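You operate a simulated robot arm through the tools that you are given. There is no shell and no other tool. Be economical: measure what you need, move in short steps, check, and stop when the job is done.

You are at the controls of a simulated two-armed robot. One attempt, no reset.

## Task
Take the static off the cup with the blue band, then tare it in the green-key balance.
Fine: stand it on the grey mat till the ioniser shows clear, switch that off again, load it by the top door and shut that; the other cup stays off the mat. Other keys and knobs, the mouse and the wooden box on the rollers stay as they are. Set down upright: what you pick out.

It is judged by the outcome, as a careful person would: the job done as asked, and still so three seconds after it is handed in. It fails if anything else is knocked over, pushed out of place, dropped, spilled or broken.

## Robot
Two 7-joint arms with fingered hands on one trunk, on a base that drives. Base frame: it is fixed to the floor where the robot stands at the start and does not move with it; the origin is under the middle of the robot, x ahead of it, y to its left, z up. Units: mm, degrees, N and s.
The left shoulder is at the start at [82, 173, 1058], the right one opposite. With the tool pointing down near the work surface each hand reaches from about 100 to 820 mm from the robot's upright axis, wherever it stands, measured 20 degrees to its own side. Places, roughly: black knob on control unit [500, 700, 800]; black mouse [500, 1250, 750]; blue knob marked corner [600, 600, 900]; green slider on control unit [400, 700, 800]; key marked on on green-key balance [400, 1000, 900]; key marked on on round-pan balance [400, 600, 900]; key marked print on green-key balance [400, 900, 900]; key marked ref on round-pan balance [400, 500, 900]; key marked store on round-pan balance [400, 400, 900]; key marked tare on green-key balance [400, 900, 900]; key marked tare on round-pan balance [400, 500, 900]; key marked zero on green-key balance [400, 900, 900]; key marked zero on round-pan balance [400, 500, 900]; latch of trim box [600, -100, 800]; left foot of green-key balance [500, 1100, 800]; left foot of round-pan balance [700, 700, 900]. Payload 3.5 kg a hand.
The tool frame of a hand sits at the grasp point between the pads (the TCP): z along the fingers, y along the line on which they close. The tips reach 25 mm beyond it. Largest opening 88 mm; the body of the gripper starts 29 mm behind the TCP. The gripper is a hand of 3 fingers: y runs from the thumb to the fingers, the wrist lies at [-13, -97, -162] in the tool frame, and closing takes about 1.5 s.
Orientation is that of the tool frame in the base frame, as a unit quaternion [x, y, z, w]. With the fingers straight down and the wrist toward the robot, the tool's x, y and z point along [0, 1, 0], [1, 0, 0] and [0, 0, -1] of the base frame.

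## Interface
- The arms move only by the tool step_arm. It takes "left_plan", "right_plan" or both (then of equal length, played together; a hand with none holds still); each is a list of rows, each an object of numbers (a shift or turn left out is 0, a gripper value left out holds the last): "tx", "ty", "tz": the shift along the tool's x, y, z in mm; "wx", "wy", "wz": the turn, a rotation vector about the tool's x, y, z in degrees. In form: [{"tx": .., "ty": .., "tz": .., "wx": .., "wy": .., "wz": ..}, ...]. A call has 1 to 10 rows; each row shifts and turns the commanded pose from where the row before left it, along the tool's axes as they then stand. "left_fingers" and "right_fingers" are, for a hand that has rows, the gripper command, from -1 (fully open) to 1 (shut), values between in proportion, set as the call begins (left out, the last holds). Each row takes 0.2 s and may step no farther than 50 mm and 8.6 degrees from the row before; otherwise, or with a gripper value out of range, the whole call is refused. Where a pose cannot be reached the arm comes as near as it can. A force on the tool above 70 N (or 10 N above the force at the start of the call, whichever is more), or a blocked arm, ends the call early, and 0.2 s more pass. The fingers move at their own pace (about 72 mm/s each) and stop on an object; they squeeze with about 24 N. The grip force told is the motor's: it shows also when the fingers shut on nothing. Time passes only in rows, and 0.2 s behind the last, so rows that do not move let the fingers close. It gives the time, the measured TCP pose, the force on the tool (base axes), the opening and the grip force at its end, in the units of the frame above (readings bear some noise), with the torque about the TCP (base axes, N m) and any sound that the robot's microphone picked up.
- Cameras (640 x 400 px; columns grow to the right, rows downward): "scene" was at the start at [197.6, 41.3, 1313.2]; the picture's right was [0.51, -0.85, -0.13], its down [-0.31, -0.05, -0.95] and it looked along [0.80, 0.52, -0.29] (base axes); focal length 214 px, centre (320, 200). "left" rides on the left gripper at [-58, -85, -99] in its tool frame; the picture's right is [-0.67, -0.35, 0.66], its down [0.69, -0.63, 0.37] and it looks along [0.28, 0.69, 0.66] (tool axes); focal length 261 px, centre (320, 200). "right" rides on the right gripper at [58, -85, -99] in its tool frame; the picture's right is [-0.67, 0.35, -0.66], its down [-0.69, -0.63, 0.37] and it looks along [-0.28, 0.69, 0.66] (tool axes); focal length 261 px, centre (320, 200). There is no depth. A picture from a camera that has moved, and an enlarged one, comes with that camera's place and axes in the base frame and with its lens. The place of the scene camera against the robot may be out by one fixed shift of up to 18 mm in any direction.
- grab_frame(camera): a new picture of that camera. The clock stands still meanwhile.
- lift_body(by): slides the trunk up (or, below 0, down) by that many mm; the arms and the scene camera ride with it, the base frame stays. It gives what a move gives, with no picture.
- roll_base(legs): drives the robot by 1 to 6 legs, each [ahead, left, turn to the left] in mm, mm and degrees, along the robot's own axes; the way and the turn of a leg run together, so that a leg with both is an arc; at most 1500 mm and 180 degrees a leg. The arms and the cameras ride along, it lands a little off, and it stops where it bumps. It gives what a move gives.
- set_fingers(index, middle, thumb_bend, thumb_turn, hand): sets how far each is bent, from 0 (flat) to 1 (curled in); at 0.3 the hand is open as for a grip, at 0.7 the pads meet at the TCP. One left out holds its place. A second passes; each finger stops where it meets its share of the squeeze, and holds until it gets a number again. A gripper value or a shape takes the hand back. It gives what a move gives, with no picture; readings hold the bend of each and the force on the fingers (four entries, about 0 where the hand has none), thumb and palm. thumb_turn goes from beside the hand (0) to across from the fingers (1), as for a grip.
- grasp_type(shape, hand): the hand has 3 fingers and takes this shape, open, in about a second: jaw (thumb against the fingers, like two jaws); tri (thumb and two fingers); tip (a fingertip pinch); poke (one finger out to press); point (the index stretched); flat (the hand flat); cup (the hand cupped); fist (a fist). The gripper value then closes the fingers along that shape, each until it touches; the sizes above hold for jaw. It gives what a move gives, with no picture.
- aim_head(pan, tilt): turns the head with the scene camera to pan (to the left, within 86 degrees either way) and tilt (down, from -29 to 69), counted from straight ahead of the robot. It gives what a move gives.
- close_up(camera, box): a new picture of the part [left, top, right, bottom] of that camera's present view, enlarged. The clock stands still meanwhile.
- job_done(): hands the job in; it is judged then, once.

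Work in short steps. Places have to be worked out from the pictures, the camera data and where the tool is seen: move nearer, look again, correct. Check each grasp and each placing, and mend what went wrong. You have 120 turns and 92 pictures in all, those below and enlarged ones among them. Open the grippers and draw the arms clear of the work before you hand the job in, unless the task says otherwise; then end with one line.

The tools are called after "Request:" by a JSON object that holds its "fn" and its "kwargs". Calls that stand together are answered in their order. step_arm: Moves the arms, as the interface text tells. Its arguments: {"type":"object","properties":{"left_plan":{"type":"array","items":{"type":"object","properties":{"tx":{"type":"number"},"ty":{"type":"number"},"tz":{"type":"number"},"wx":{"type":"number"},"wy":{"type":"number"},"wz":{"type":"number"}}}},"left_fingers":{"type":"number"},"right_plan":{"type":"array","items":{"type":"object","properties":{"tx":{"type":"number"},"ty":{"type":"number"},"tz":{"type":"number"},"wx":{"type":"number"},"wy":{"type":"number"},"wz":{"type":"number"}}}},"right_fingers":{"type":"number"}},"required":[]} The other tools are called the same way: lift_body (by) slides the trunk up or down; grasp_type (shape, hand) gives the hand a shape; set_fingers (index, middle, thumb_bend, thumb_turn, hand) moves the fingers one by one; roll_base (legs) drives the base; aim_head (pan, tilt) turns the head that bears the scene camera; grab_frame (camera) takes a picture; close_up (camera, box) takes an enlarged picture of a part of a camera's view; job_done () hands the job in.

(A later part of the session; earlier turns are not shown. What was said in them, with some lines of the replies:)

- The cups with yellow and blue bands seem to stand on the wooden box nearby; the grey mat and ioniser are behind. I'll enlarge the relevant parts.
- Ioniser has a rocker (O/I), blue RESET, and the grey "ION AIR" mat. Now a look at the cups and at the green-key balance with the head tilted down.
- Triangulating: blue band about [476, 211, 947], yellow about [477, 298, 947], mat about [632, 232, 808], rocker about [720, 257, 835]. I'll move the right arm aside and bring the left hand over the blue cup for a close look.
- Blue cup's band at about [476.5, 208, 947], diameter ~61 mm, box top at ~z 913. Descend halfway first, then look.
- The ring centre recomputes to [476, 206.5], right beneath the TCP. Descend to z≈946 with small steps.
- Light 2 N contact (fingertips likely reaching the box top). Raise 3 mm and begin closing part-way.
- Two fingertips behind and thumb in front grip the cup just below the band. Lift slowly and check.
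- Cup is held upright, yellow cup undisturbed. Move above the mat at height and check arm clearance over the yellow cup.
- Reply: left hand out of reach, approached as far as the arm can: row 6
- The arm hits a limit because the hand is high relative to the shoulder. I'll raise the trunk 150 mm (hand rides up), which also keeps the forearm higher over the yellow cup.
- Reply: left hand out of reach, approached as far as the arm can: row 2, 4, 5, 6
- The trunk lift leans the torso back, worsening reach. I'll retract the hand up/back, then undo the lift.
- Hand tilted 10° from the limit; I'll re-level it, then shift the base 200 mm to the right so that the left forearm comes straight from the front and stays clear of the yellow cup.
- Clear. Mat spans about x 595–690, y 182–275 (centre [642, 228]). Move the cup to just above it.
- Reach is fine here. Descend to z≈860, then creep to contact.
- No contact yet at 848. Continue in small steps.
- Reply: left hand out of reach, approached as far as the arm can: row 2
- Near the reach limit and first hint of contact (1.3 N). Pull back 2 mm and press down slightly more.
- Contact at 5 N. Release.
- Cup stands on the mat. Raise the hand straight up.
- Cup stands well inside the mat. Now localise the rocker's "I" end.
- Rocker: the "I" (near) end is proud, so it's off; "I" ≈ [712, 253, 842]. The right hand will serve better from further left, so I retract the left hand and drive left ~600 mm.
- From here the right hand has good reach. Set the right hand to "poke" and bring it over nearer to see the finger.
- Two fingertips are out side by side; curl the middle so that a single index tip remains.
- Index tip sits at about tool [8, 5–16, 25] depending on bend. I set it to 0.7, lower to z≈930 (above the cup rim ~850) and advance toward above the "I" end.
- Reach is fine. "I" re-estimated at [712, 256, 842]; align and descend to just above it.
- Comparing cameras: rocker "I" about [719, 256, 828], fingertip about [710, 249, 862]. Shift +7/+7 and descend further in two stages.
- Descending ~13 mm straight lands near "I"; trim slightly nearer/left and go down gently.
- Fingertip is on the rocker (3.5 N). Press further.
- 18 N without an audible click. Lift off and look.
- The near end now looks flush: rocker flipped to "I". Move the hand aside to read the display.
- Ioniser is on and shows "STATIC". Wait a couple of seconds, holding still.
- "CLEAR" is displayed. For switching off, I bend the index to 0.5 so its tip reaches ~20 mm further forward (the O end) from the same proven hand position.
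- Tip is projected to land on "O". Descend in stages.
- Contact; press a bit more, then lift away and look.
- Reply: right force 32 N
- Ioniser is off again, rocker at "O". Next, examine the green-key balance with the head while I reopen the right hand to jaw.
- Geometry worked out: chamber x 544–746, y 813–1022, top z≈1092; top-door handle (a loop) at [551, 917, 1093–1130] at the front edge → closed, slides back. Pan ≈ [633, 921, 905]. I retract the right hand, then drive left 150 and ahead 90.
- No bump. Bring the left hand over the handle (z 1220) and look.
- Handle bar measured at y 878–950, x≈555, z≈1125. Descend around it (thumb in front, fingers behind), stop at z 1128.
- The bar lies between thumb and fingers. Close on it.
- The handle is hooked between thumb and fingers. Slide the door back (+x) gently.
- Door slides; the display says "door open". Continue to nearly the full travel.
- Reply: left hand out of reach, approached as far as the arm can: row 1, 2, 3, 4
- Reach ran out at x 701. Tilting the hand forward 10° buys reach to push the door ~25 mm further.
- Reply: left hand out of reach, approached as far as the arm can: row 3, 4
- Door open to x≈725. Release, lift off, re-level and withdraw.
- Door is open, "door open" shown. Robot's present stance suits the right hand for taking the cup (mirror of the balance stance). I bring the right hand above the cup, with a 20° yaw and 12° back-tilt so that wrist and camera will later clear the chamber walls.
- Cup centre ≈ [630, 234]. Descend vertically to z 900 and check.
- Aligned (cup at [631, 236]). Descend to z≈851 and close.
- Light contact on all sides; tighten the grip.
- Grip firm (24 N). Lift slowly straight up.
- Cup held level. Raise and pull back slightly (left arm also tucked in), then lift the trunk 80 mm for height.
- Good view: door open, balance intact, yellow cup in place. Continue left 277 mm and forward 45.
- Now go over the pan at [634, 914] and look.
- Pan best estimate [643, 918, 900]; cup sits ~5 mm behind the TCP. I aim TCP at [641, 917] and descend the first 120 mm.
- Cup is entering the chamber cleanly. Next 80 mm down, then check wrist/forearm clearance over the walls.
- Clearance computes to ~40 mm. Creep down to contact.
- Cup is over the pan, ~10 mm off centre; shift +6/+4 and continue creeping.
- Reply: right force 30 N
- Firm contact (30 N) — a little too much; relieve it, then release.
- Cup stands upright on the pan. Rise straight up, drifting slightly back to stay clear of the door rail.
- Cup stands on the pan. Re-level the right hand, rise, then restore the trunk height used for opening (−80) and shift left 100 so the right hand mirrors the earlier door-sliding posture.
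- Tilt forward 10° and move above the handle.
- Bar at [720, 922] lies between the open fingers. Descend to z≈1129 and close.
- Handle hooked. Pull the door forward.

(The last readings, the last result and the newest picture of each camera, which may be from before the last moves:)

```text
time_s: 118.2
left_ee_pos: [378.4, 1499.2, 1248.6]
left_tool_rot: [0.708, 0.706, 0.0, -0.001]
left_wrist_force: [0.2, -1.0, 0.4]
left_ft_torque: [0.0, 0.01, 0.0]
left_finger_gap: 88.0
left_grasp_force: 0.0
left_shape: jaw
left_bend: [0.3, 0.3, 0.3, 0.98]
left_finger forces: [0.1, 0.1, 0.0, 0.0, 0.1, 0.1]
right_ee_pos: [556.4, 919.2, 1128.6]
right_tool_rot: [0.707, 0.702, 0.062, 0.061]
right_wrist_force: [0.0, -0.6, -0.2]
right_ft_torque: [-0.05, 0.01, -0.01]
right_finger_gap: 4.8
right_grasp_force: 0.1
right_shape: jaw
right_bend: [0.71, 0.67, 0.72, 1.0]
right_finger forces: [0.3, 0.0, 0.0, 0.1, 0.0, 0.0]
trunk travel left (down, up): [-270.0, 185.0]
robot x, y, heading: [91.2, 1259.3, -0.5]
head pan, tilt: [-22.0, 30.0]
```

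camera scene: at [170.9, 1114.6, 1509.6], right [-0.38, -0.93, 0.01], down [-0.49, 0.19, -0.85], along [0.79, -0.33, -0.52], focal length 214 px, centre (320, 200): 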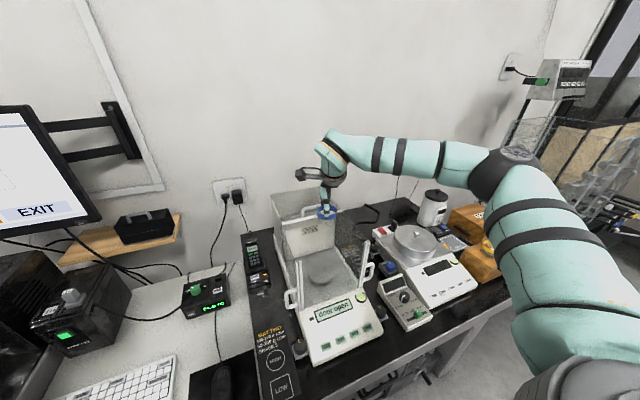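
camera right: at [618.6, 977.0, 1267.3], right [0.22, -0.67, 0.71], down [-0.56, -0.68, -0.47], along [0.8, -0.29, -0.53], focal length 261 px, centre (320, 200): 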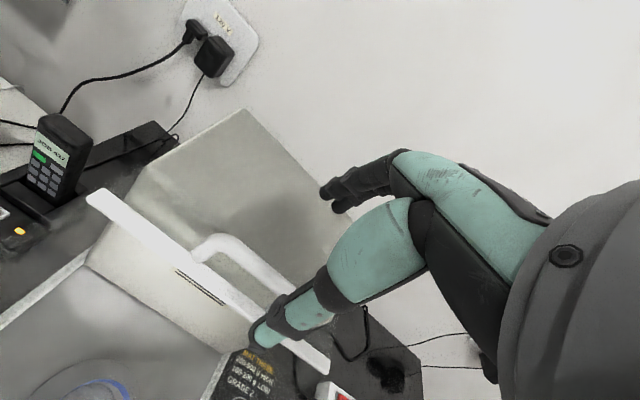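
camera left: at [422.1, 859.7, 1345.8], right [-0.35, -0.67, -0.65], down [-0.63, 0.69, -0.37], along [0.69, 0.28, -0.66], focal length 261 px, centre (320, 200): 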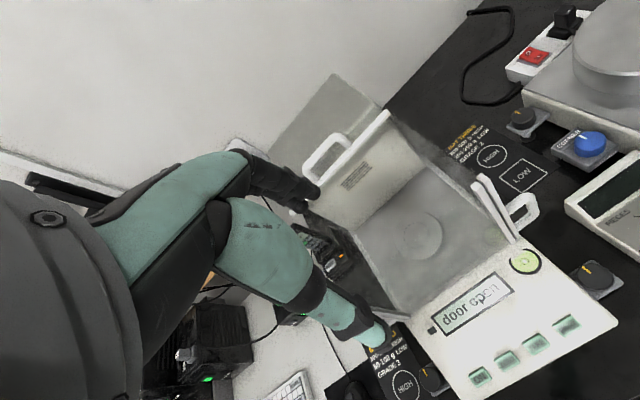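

Continue in small steps until the end stop is felt.

Request:
{"fn": "step_arm", "kwargs": {"right_plan": [{"ty": -3, "tz": -0.5}, {"ty": -3, "tz": -0.5}]}}

Request:
{"fn": "step_arm", "kwargs": {"right_plan": [{"ty": -2, "tz": -0.3}]}}

```text
time_s: 118.8
left_ee_pos: [378.6, 1499.3, 1247.4]
left_tool_rot: [0.709, 0.705, -0.001, -0.001]
left_wrist_force: [-0.1, -1.1, 0.2]
left_ft_torque: [0.02, -0.02, 0.01]
left_finger_gap: 87.7
left_grasp_force: 0.1
left_shape: jaw
left_bend: [0.3, 0.3, 0.3, 0.98]
left_finger forces: [0.1, 0.0, 0.0, 0.0, 0.1, 0.0]
right_ee_pos: [550.6, 921.6, 1126.9]
right_tool_rot: [0.707, 0.702, 0.062, 0.062]
right_wrist_force: [4.9, 0.2, 0.3]
right_ft_torque: [0.0, -0.04, -0.05]
right_finger_gap: 5.1
right_grasp_force: 0.0
right_shape: jaw
right_bend: [0.6, 0.67, 0.72, 1.0]
right_finger forces: [4.1, 0.3, 0.0, 0.0, 0.1, 0.0]
trunk travel left (down, up): [-270.0, 185.0]
robot x, y, heading: [90.3, 1256.6, -0.4]
head pan, tilt: [-22.0, 30.0]
```

```text
time_s: 119.2
left_ee_pos: [379.7, 1500.2, 1247.2]
left_tool_rot: [0.708, 0.706, -0.001, -0.001]
left_wrist_force: [0.2, -0.7, -0.2]
left_ft_torque: [0.04, 0.0, -0.02]
left_finger_gap: 87.7
left_grasp_force: 0.2
left_shape: jaw
left_bend: [0.3, 0.3, 0.3, 0.98]
left_finger forces: [0.0, 0.0, 0.0, 0.0, 0.0, 0.0]
right_ee_pos: [547.9, 920.2, 1126.8]
right_tool_rot: [0.707, 0.702, 0.061, 0.06]
right_wrist_force: [6.6, -1.0, 0.9]
right_ft_torque: [0.04, -0.06, -0.04]
right_finger_gap: 5.1
right_grasp_force: 0.1
right_shape: jaw
right_bend: [0.59, 0.66, 0.72, 1.0]
right_finger forces: [5.7, 0.8, 0.1, 0.0, 0.0, 0.1]
trunk travel left (down, up): [-270.0, 185.0]
robot x, y, heading: [84.5, 1255.4, -0.4]
head pan, tilt: [-22.0, 30.0]
```

End stop reached (≈6 N), door shut. Release the handle, rise, and move the hand aside so I can read the keys.

Request:
{"fn": "step_arm", "kwargs": {"right_plan": [{"ty": 2}, {}, {}, {}, {}, {}, {}], "right_fingers": -1}}

Request:
{"fn": "step_arm", "kwargs": {"right_plan": [{"ty": -3.5, "tz": -20}, {"ty": -5, "tz": -30}, {"tz": -30, "wx": 5}, {"tz": -25, "wx": 5}, {"tx": -40, "ty": -10}, {"tx": -45, "ty": -10}, {"tx": -45, "ty": -10}, {"tx": -40}]}}

Request:
{"fn": "aim_head", "kwargs": {"pan": -46, "tilt": 48}}

Request:
{"fn": "close_up", "kwargs": {"camera": "scene", "box": [220, 110, 420, 310]}}

```text
time_s: 120.8
left_ee_pos: [376.7, 1501.2, 1248.6]
left_tool_rot: [0.708, 0.706, -0.001, -0.001]
left_wrist_force: [0.0, -0.2, -0.2]
left_ft_torque: [0.01, 0.01, -0.01]
left_finger_gap: 87.9
left_grasp_force: 0.0
left_shape: jaw
left_bend: [0.3, 0.3, 0.3, 0.98]
left_finger forces: [0.1, 0.0, 0.0, 0.0, 0.0, 0.1]
right_ee_pos: [548.3, 920.3, 1129.4]
right_tool_rot: [0.706, 0.702, 0.062, 0.062]
right_wrist_force: [0.1, 0.0, 0.8]
right_ft_torque: [0.04, -0.03, 0.0]
right_finger_gap: 87.5
right_grasp_force: 0.1
right_shape: jaw
right_bend: [0.3, 0.3, 0.3, 0.98]
right_finger forces: [0.1, 0.1, 0.0, 0.0, 0.0, 0.1]
trunk travel left (down, up): [-270.0, 185.0]
robot x, y, heading: [89.7, 1255.6, -0.6]
head pan, tilt: [-22.0, 30.0]
```

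```text
time_s: 122.6
left_ee_pos: [376.5, 1501.1, 1248.9]
left_tool_rot: [0.708, 0.706, 0.0, 0.0]
left_wrist_force: [0.7, 0.2, -0.7]
left_ft_torque: [0.02, 0.04, 0.03]
left_finger_gap: 87.8
left_grasp_force: 0.1
left_shape: jaw
left_bend: [0.3, 0.3, 0.3, 0.98]
left_finger forces: [0.0, 0.0, 0.0, 0.1, 0.0, 0.1]
right_ee_pos: [511.9, 865.6, 1230.6]
right_tool_rot: [0.713, 0.701, 0.0, 0.001]
right_wrist_force: [0.4, 0.0, -0.5]
right_ft_torque: [0.0, 0.0, 0.02]
right_finger_gap: 87.9
right_grasp_force: 0.1
right_shape: jaw
right_bend: [0.3, 0.3, 0.3, 0.98]
right_finger forces: [0.0, 0.1, 0.1, 0.1, 0.0, 0.0]
right hand out of reach, approached as far as the arm can: row 6, 7, 8
trunk travel left (down, up): [-270.0, 185.0]
robot x, y, heading: [89.9, 1256.8, -0.3]
head pan, tilt: [-22.0, 30.0]
```

```text
time_s: 123.5
left_ee_pos: [378.0, 1500.7, 1247.8]
left_tool_rot: [0.708, 0.706, 0.0, 0.0]
left_wrist_force: [-0.2, -0.9, 0.4]
left_ft_torque: [-0.04, 0.04, -0.04]
left_finger_gap: 87.8
left_grasp_force: 0.1
left_shape: jaw
left_bend: [0.3, 0.3, 0.3, 0.98]
left_finger forces: [0.0, 0.1, 0.0, 0.1, 0.0, 0.0]
right_ee_pos: [514.1, 867.1, 1229.3]
right_tool_rot: [0.712, 0.703, 0.0, 0.002]
right_wrist_force: [-0.9, 1.0, 1.4]
right_ft_torque: [0.01, 0.0, -0.02]
right_finger_gap: 87.9
right_grasp_force: 0.0
right_shape: jaw
right_bend: [0.3, 0.3, 0.3, 0.98]
right_finger forces: [0.0, 0.1, 0.1, 0.0, 0.1, 0.0]
trunk travel left (down, up): [-270.0, 185.0]
robot x, y, heading: [86.3, 1255.6, -0.5]
head pan, tilt: [-46.0, 48.0]
```

```text
2.00 times, centred on (320, 210) of scene
camera zoom: at [172.3, 1191.7, 1397.4], right [-0.72, -0.69, 0.07], down [-0.57, 0.54, -0.62], along [0.39, -0.48, -0.78], focal length 429 px, centre (320, 180)
```

zoom: 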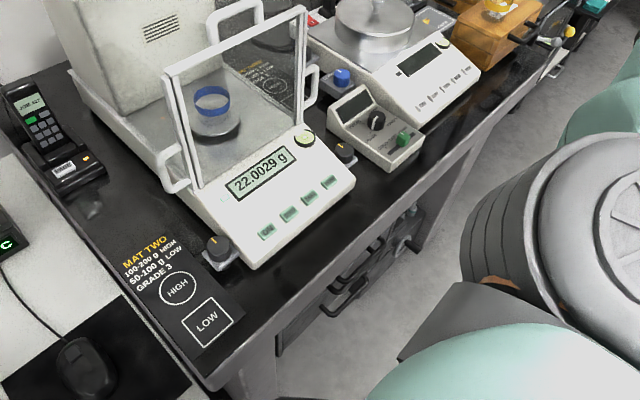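

Display reads 22.0029 g; cup stands on the pan, door shut. One enlarged view to read the key labels.

Request:
{"fn": "close_up", "kwargs": {"camera": "scene", "box": [344, 194, 396, 234]}}

```text
10.00 times, centred on (370, 214) of scene
camera zoom: at [172.3, 1191.7, 1397.4], right [-0.72, -0.69, 0.07], down [-0.57, 0.54, -0.62], along [0.39, -0.48, -0.78], focal length 2145 px, centre (-180, 60)
```

zoom: 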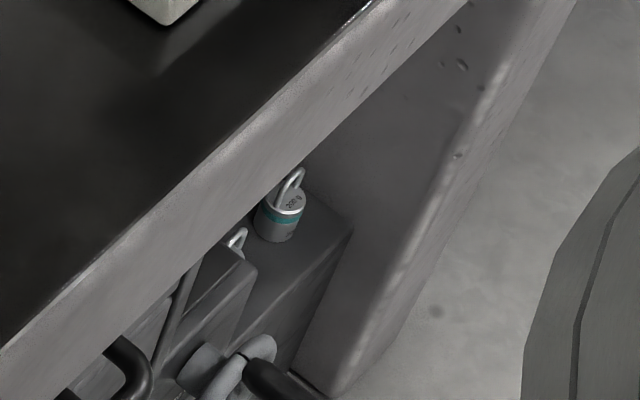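

That view missed the keys; one picture remains, so I'll spend it on the wrist camera with the fingertip poised over the third key (keys at x≈441, y≈989/942/899/854, z≈848). First shape the finger and move there.

Request:
{"fn": "grasp_type", "kwargs": {"hand": "right", "shape": "poke"}}

Request:
{"fn": "set_fingers", "kwargs": {"hand": "right", "index": 0.7, "middle": 1.0}}

Request:
{"fn": "step_arm", "kwargs": {"right_plan": [{"ty": -26, "tx": 8}, {"ty": -26, "tx": 8}, {"ty": -26, "tx": 9}, {"tz": 30}, {"tz": 40}, {"tz": 40}, {"tz": 40}, {"tz": 40}]}}

```text
time_s: 124.4
left_ee_pos: [376.7, 1500.2, 1247.7]
left_tool_rot: [0.708, 0.706, -0.002, 0.0]
left_wrist_force: [0.5, 0.8, 0.2]
left_ft_torque: [0.01, -0.01, -0.01]
left_finger_gap: 88.1
left_grasp_force: 0.0
left_shape: jaw
left_bend: [0.3, 0.3, 0.3, 0.98]
left_finger forces: [0.0, 0.0, 0.0, 0.0, 0.0, 0.0]
right_ee_pos: [513.2, 866.4, 1230.5]
right_tool_rot: [0.713, 0.702, 0.001, 0.002]
right_wrist_force: [-0.5, 0.4, -0.2]
right_ft_torque: [-0.03, -0.01, 0.04]
right_finger_gap: 0.0
right_grasp_force: 0.1
right_shape: poke
right_bend: [0.7, 0.7, 1.0, 1.0]
right_finger forces: [0.1, 0.0, 0.0, 0.0, 0.0, 0.1]
trunk travel left (down, up): [-270.0, 185.0]
robot x, y, heading: [86.7, 1255.2, -0.7]
head pan, tilt: [-46.0, 48.0]
```

```text
time_s: 125.4
left_ee_pos: [377.1, 1500.3, 1248.7]
left_tool_rot: [0.709, 0.705, -0.001, -0.001]
left_wrist_force: [-0.4, -0.2, 0.3]
left_ft_torque: [0.0, 0.02, 0.01]
left_finger_gap: 87.9
left_grasp_force: 0.0
left_shape: jaw
left_bend: [0.3, 0.3, 0.3, 0.98]
left_finger forces: [0.1, 0.0, 0.0, 0.1, 0.0, 0.0]
right_ee_pos: [514.4, 865.0, 1229.5]
right_tool_rot: [0.712, 0.702, 0.001, 0.001]
right_wrist_force: [0.3, -1.0, -0.6]
right_ft_torque: [-0.02, 0.01, -0.02]
right_finger_gap: 23.8
right_grasp_force: 0.2
right_shape: fingers
right_bend: [0.7, 1.0, 1.0, 1.0]
right_finger forces: [0.0, 0.0, 0.0, 0.0, 0.0, 0.0]
trunk travel left (down, up): [-270.0, 185.0]
robot x, y, heading: [92.0, 1254.5, -0.1]
head pan, tilt: [-46.0, 48.0]
```

```text
time_s: 127.2
left_ee_pos: [377.9, 1498.8, 1248.3]
left_tool_rot: [0.708, 0.706, -0.002, 0.0]
left_wrist_force: [-0.1, -0.5, -0.2]
left_ft_torque: [-0.01, -0.03, -0.01]
left_finger_gap: 87.8
left_grasp_force: 0.0
left_shape: jaw
left_bend: [0.3, 0.3, 0.3, 0.98]
left_finger forces: [0.0, 0.0, 0.0, 0.0, 0.0, 0.0]
right_ee_pos: [431.7, 892.9, 1039.0]
right_tool_rot: [0.709, 0.705, 0.002, -0.002]
right_wrist_force: [-0.7, -0.2, 0.8]
right_ft_torque: [0.01, 0.0, 0.01]
right_finger_gap: 24.2
right_grasp_force: 0.1
right_shape: fingers
right_bend: [0.7, 1.0, 1.0, 1.0]
right_finger forces: [0.0, 0.0, 0.0, 0.1, 0.1, 0.0]
trunk travel left (down, up): [-270.0, 185.0]
robot x, y, heading: [88.6, 1257.8, -0.1]
head pan, tilt: [-46.0, 48.0]
```

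Lower to z≈915 (tip ~40 mm above the keys).

Request:
{"fn": "step_arm", "kwargs": {"right_plan": [{"ty": 4, "tz": 40}, {"tz": 40}, {"tz": 30}, {"tz": 14}, {}]}}

Request:
{"fn": "close_up", "kwargs": {"camera": "right", "box": [130, 135, 370, 315]}}

```text
time_s: 128.4
left_ee_pos: [378.9, 1500.8, 1247.5]
left_tool_rot: [0.709, 0.706, 0.0, -0.001]
left_wrist_force: [-0.2, 0.8, 0.5]
left_ft_torque: [0.0, 0.0, -0.03]
left_finger_gap: 87.7
left_grasp_force: 0.1
left_shape: jaw
left_bend: [0.3, 0.3, 0.3, 0.98]
left_finger forces: [0.0, 0.0, 0.1, 0.0, 0.0, 0.1]
right_ee_pos: [438.4, 893.0, 915.5]
right_tool_rot: [0.71, 0.705, 0.0, 0.0]
right_wrist_force: [0.0, 0.5, 0.7]
right_ft_torque: [-0.01, 0.02, 0.0]
right_finger_gap: 23.9
right_grasp_force: 0.0
right_shape: fingers
right_bend: [0.7, 1.0, 1.0, 1.0]
right_finger forces: [0.0, 0.0, 0.0, 0.0, 0.0, 0.0]
trunk travel left (down, up): [-270.0, 185.0]
robot x, y, heading: [89.5, 1254.0, -0.6]
head pan, tilt: [-46.0, 48.0]
```

```text
2.22 times, centred on (250, 225) of right
camera zoom: at [354.0, 952.5, 1015.0], right [0.34, -0.67, 0.66], down [-0.63, -0.68, -0.37], along [0.69, -0.29, -0.66], focal length 579 px, centre (476, 144)
```

zoom: 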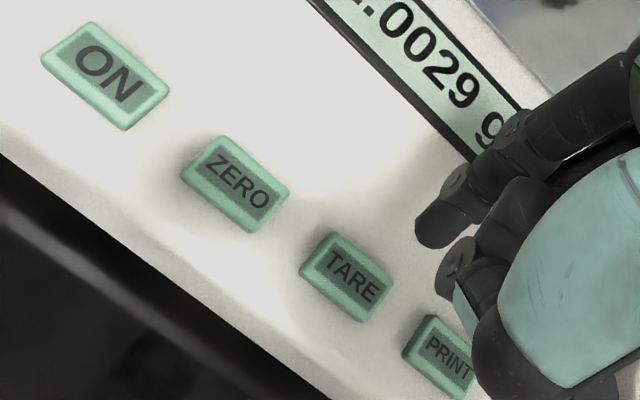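

Labels confirmed: ON, ZERO, TARE, PRINT; the fingertip [445, 897] is right over TARE [442, 897]. Descend straight onto it.

Request:
{"fn": "step_arm", "kwargs": {"right_plan": [{"ty": -2, "tz": 15}, {"tz": 12}, {"tz": 7}]}}

Request:
{"fn": "step_arm", "kwargs": {"right_plan": [{"tz": 3}]}}

Request:
{"fn": "step_arm", "kwargs": {"right_plan": [{"tz": 2}]}}

```text
time_s: 129.2
left_ee_pos: [376.4, 1500.4, 1247.6]
left_tool_rot: [0.709, 0.705, -0.001, 0.0]
left_wrist_force: [0.1, 0.3, 0.4]
left_ft_torque: [-0.03, 0.0, 0.01]
left_finger_gap: 87.8
left_grasp_force: 0.0
left_shape: jaw
left_bend: [0.3, 0.3, 0.3, 0.98]
left_finger forces: [0.0, 0.0, 0.1, 0.1, 0.0, 0.0]
right_ee_pos: [435.5, 893.4, 881.3]
right_tool_rot: [0.71, 0.704, 0.0, 0.0]
right_wrist_force: [-0.3, 0.0, 0.0]
right_ft_torque: [0.0, 0.02, -0.02]
right_finger_gap: 24.2
right_grasp_force: 0.1
right_shape: fingers
right_bend: [0.7, 1.0, 1.0, 1.0]
right_finger forces: [0.0, 0.1, 0.0, 0.0, 0.1, 0.1]
trunk travel left (down, up): [-270.0, 185.0]
robot x, y, heading: [87.5, 1257.9, -0.6]
head pan, tilt: [-46.0, 48.0]
```

```text
time_s: 129.6
left_ee_pos: [376.4, 1500.3, 1249.1]
left_tool_rot: [0.708, 0.706, 0.0, 0.0]
left_wrist_force: [-0.1, -0.4, -0.7]
left_ft_torque: [0.02, 0.01, -0.02]
left_finger_gap: 87.6
left_grasp_force: 0.0
left_shape: jaw
left_bend: [0.3, 0.3, 0.3, 0.98]
left_finger forces: [0.0, 0.0, 0.0, 0.0, 0.1, 0.1]
right_ee_pos: [434.9, 892.5, 878.9]
right_tool_rot: [0.71, 0.704, 0.001, -0.001]
right_wrist_force: [0.1, -0.6, 1.4]
right_ft_torque: [0.03, -0.01, -0.02]
right_finger_gap: 23.7
right_grasp_force: 0.8
right_shape: fingers
right_bend: [0.7, 1.0, 1.0, 1.0]
right_finger forces: [0.8, 0.1, 0.1, 0.0, 0.1, 0.1]
trunk travel left (down, up): [-270.0, 185.0]
robot x, y, heading: [89.1, 1257.6, -0.5]
head pan, tilt: [-46.0, 48.0]
```

```text
time_s: 130.0
left_ee_pos: [377.7, 1499.4, 1248.2]
left_tool_rot: [0.709, 0.706, -0.001, 0.0]
left_wrist_force: [0.7, -0.2, -0.2]
left_ft_torque: [-0.02, 0.03, 0.0]
left_finger_gap: 87.7
left_grasp_force: 0.1
left_shape: jaw
left_bend: [0.3, 0.3, 0.3, 0.98]
left_finger forces: [0.0, 0.1, 0.0, 0.0, 0.0, 0.0]
right_ee_pos: [435.7, 892.8, 877.1]
right_tool_rot: [0.709, 0.706, 0.0, -0.001]
right_wrist_force: [-0.3, 1.2, 1.9]
right_ft_torque: [0.01, 0.0, 0.02]
right_finger_gap: 23.7
right_grasp_force: 0.9
right_shape: fingers
right_bend: [0.7, 1.0, 1.0, 1.0]
right_finger forces: [2.0, 0.1, 0.0, 0.1, 0.0, 0.0]
trunk travel left (down, up): [-270.0, 185.0]
robot x, y, heading: [90.1, 1253.2, -0.4]
head pan, tilt: [-46.0, 48.0]
heard: click
```

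Heard a click with the index alone in contact: TARE pressed. Lift off and withdraw.

Request:
{"fn": "step_arm", "kwargs": {"right_plan": [{"tz": -8}, {"tz": -25}, {"tz": -40}, {"tz": -40}, {"tz": -40}, {"tz": -45}, {"tz": -45}, {"tz": -45}]}}

Request:
{"fn": "grasp_type", "kwargs": {"hand": "right", "shape": "jaw"}}

Request:
{"fn": "roll_base", "kwargs": {"legs": [[-120, 0, 0]]}}

```text
time_s: 131.8
left_ee_pos: [378.1, 1500.3, 1249.0]
left_tool_rot: [0.708, 0.706, -0.001, 0.0]
left_wrist_force: [-0.5, 0.5, -0.4]
left_ft_torque: [0.02, 0.0, 0.02]
left_finger_gap: 87.6
left_grasp_force: 0.1
left_shape: jaw
left_bend: [0.3, 0.3, 0.3, 0.98]
left_finger forces: [0.0, 0.0, 0.0, 0.0, 0.1, 0.0]
right_ee_pos: [436.0, 894.0, 1164.4]
right_tool_rot: [0.709, 0.705, 0.0, 0.0]
right_wrist_force: [0.2, 0.1, -0.7]
right_ft_torque: [-0.02, 0.0, 0.01]
right_finger_gap: 23.8
right_grasp_force: 0.1
right_shape: fingers
right_bend: [0.7, 1.0, 1.0, 1.0]
right_finger forces: [0.0, 0.0, 0.0, 0.0, 0.1, 0.1]
trunk travel left (down, up): [-270.0, 185.0]
robot x, y, heading: [88.0, 1256.0, -0.7]
head pan, tilt: [-46.0, 48.0]
```

```text
time_s: 132.7
left_ee_pos: [378.0, 1499.7, 1248.0]
left_tool_rot: [0.708, 0.706, -0.001, -0.001]
left_wrist_force: [-0.8, -0.5, 0.7]
left_ft_torque: [0.0, 0.01, -0.04]
left_finger_gap: 88.1
left_grasp_force: 0.1
left_shape: jaw
left_bend: [0.3, 0.3, 0.3, 0.98]
left_finger forces: [0.0, 0.1, 0.1, 0.1, 0.0, 0.1]
right_ee_pos: [435.5, 893.3, 1164.4]
right_tool_rot: [0.71, 0.704, 0.001, 0.0]
right_wrist_force: [0.9, 1.3, 0.0]
right_ft_torque: [0.0, -0.04, 0.0]
right_finger_gap: 87.9
right_grasp_force: 0.0
right_shape: jaw
right_bend: [0.3, 0.3, 0.3, 0.98]
right_finger forces: [0.0, 0.0, 0.1, 0.0, 0.0, 0.0]
trunk travel left (down, up): [-270.0, 185.0]
robot x, y, heading: [86.1, 1256.7, -0.3]
head pan, tilt: [-46.0, 48.0]
```

```text
time_s: 134.0
left_ee_pos: [256.0, 1500.9, 1248.6]
left_tool_rot: [0.709, 0.706, -0.002, -0.001]
left_wrist_force: [0.9, 0.1, -0.8]
left_ft_torque: [0.02, -0.01, -0.04]
left_finger_gap: 87.8
left_grasp_force: 0.1
left_shape: jaw
left_bend: [0.3, 0.3, 0.3, 0.98]
left_finger forces: [0.0, 0.1, 0.1, 0.0, 0.0, 0.1]
right_ee_pos: [313.9, 894.1, 1163.9]
right_tool_rot: [0.71, 0.705, -0.001, -0.001]
right_wrist_force: [-0.7, -0.2, 0.1]
right_ft_torque: [-0.02, 0.0, 0.0]
right_finger_gap: 87.8
right_grasp_force: 0.0
right_shape: jaw
right_bend: [0.3, 0.3, 0.3, 0.98]
right_finger forces: [0.0, 0.0, 0.0, 0.0, 0.1, 0.1]
trunk travel left (down, up): [-270.0, 185.0]
robot x, y, heading: [-31.1, 1255.8, -0.4]
head pan, tilt: [-46.0, 48.0]
```

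Both hands are open and clear, the pictures are used up, and the TARE click was heard; I hand the job in.

Request:
{"fn": "job_done", "kwargs": {}}

```text
The job is handed in.
```

The blue-band cup was cleared of static on the mat and the ioniser switched off again. The cup now stands upright in the green-key balance with its top door shut; I pressed TARE and heard it click, but had no pictures left to check that the display went to zero.
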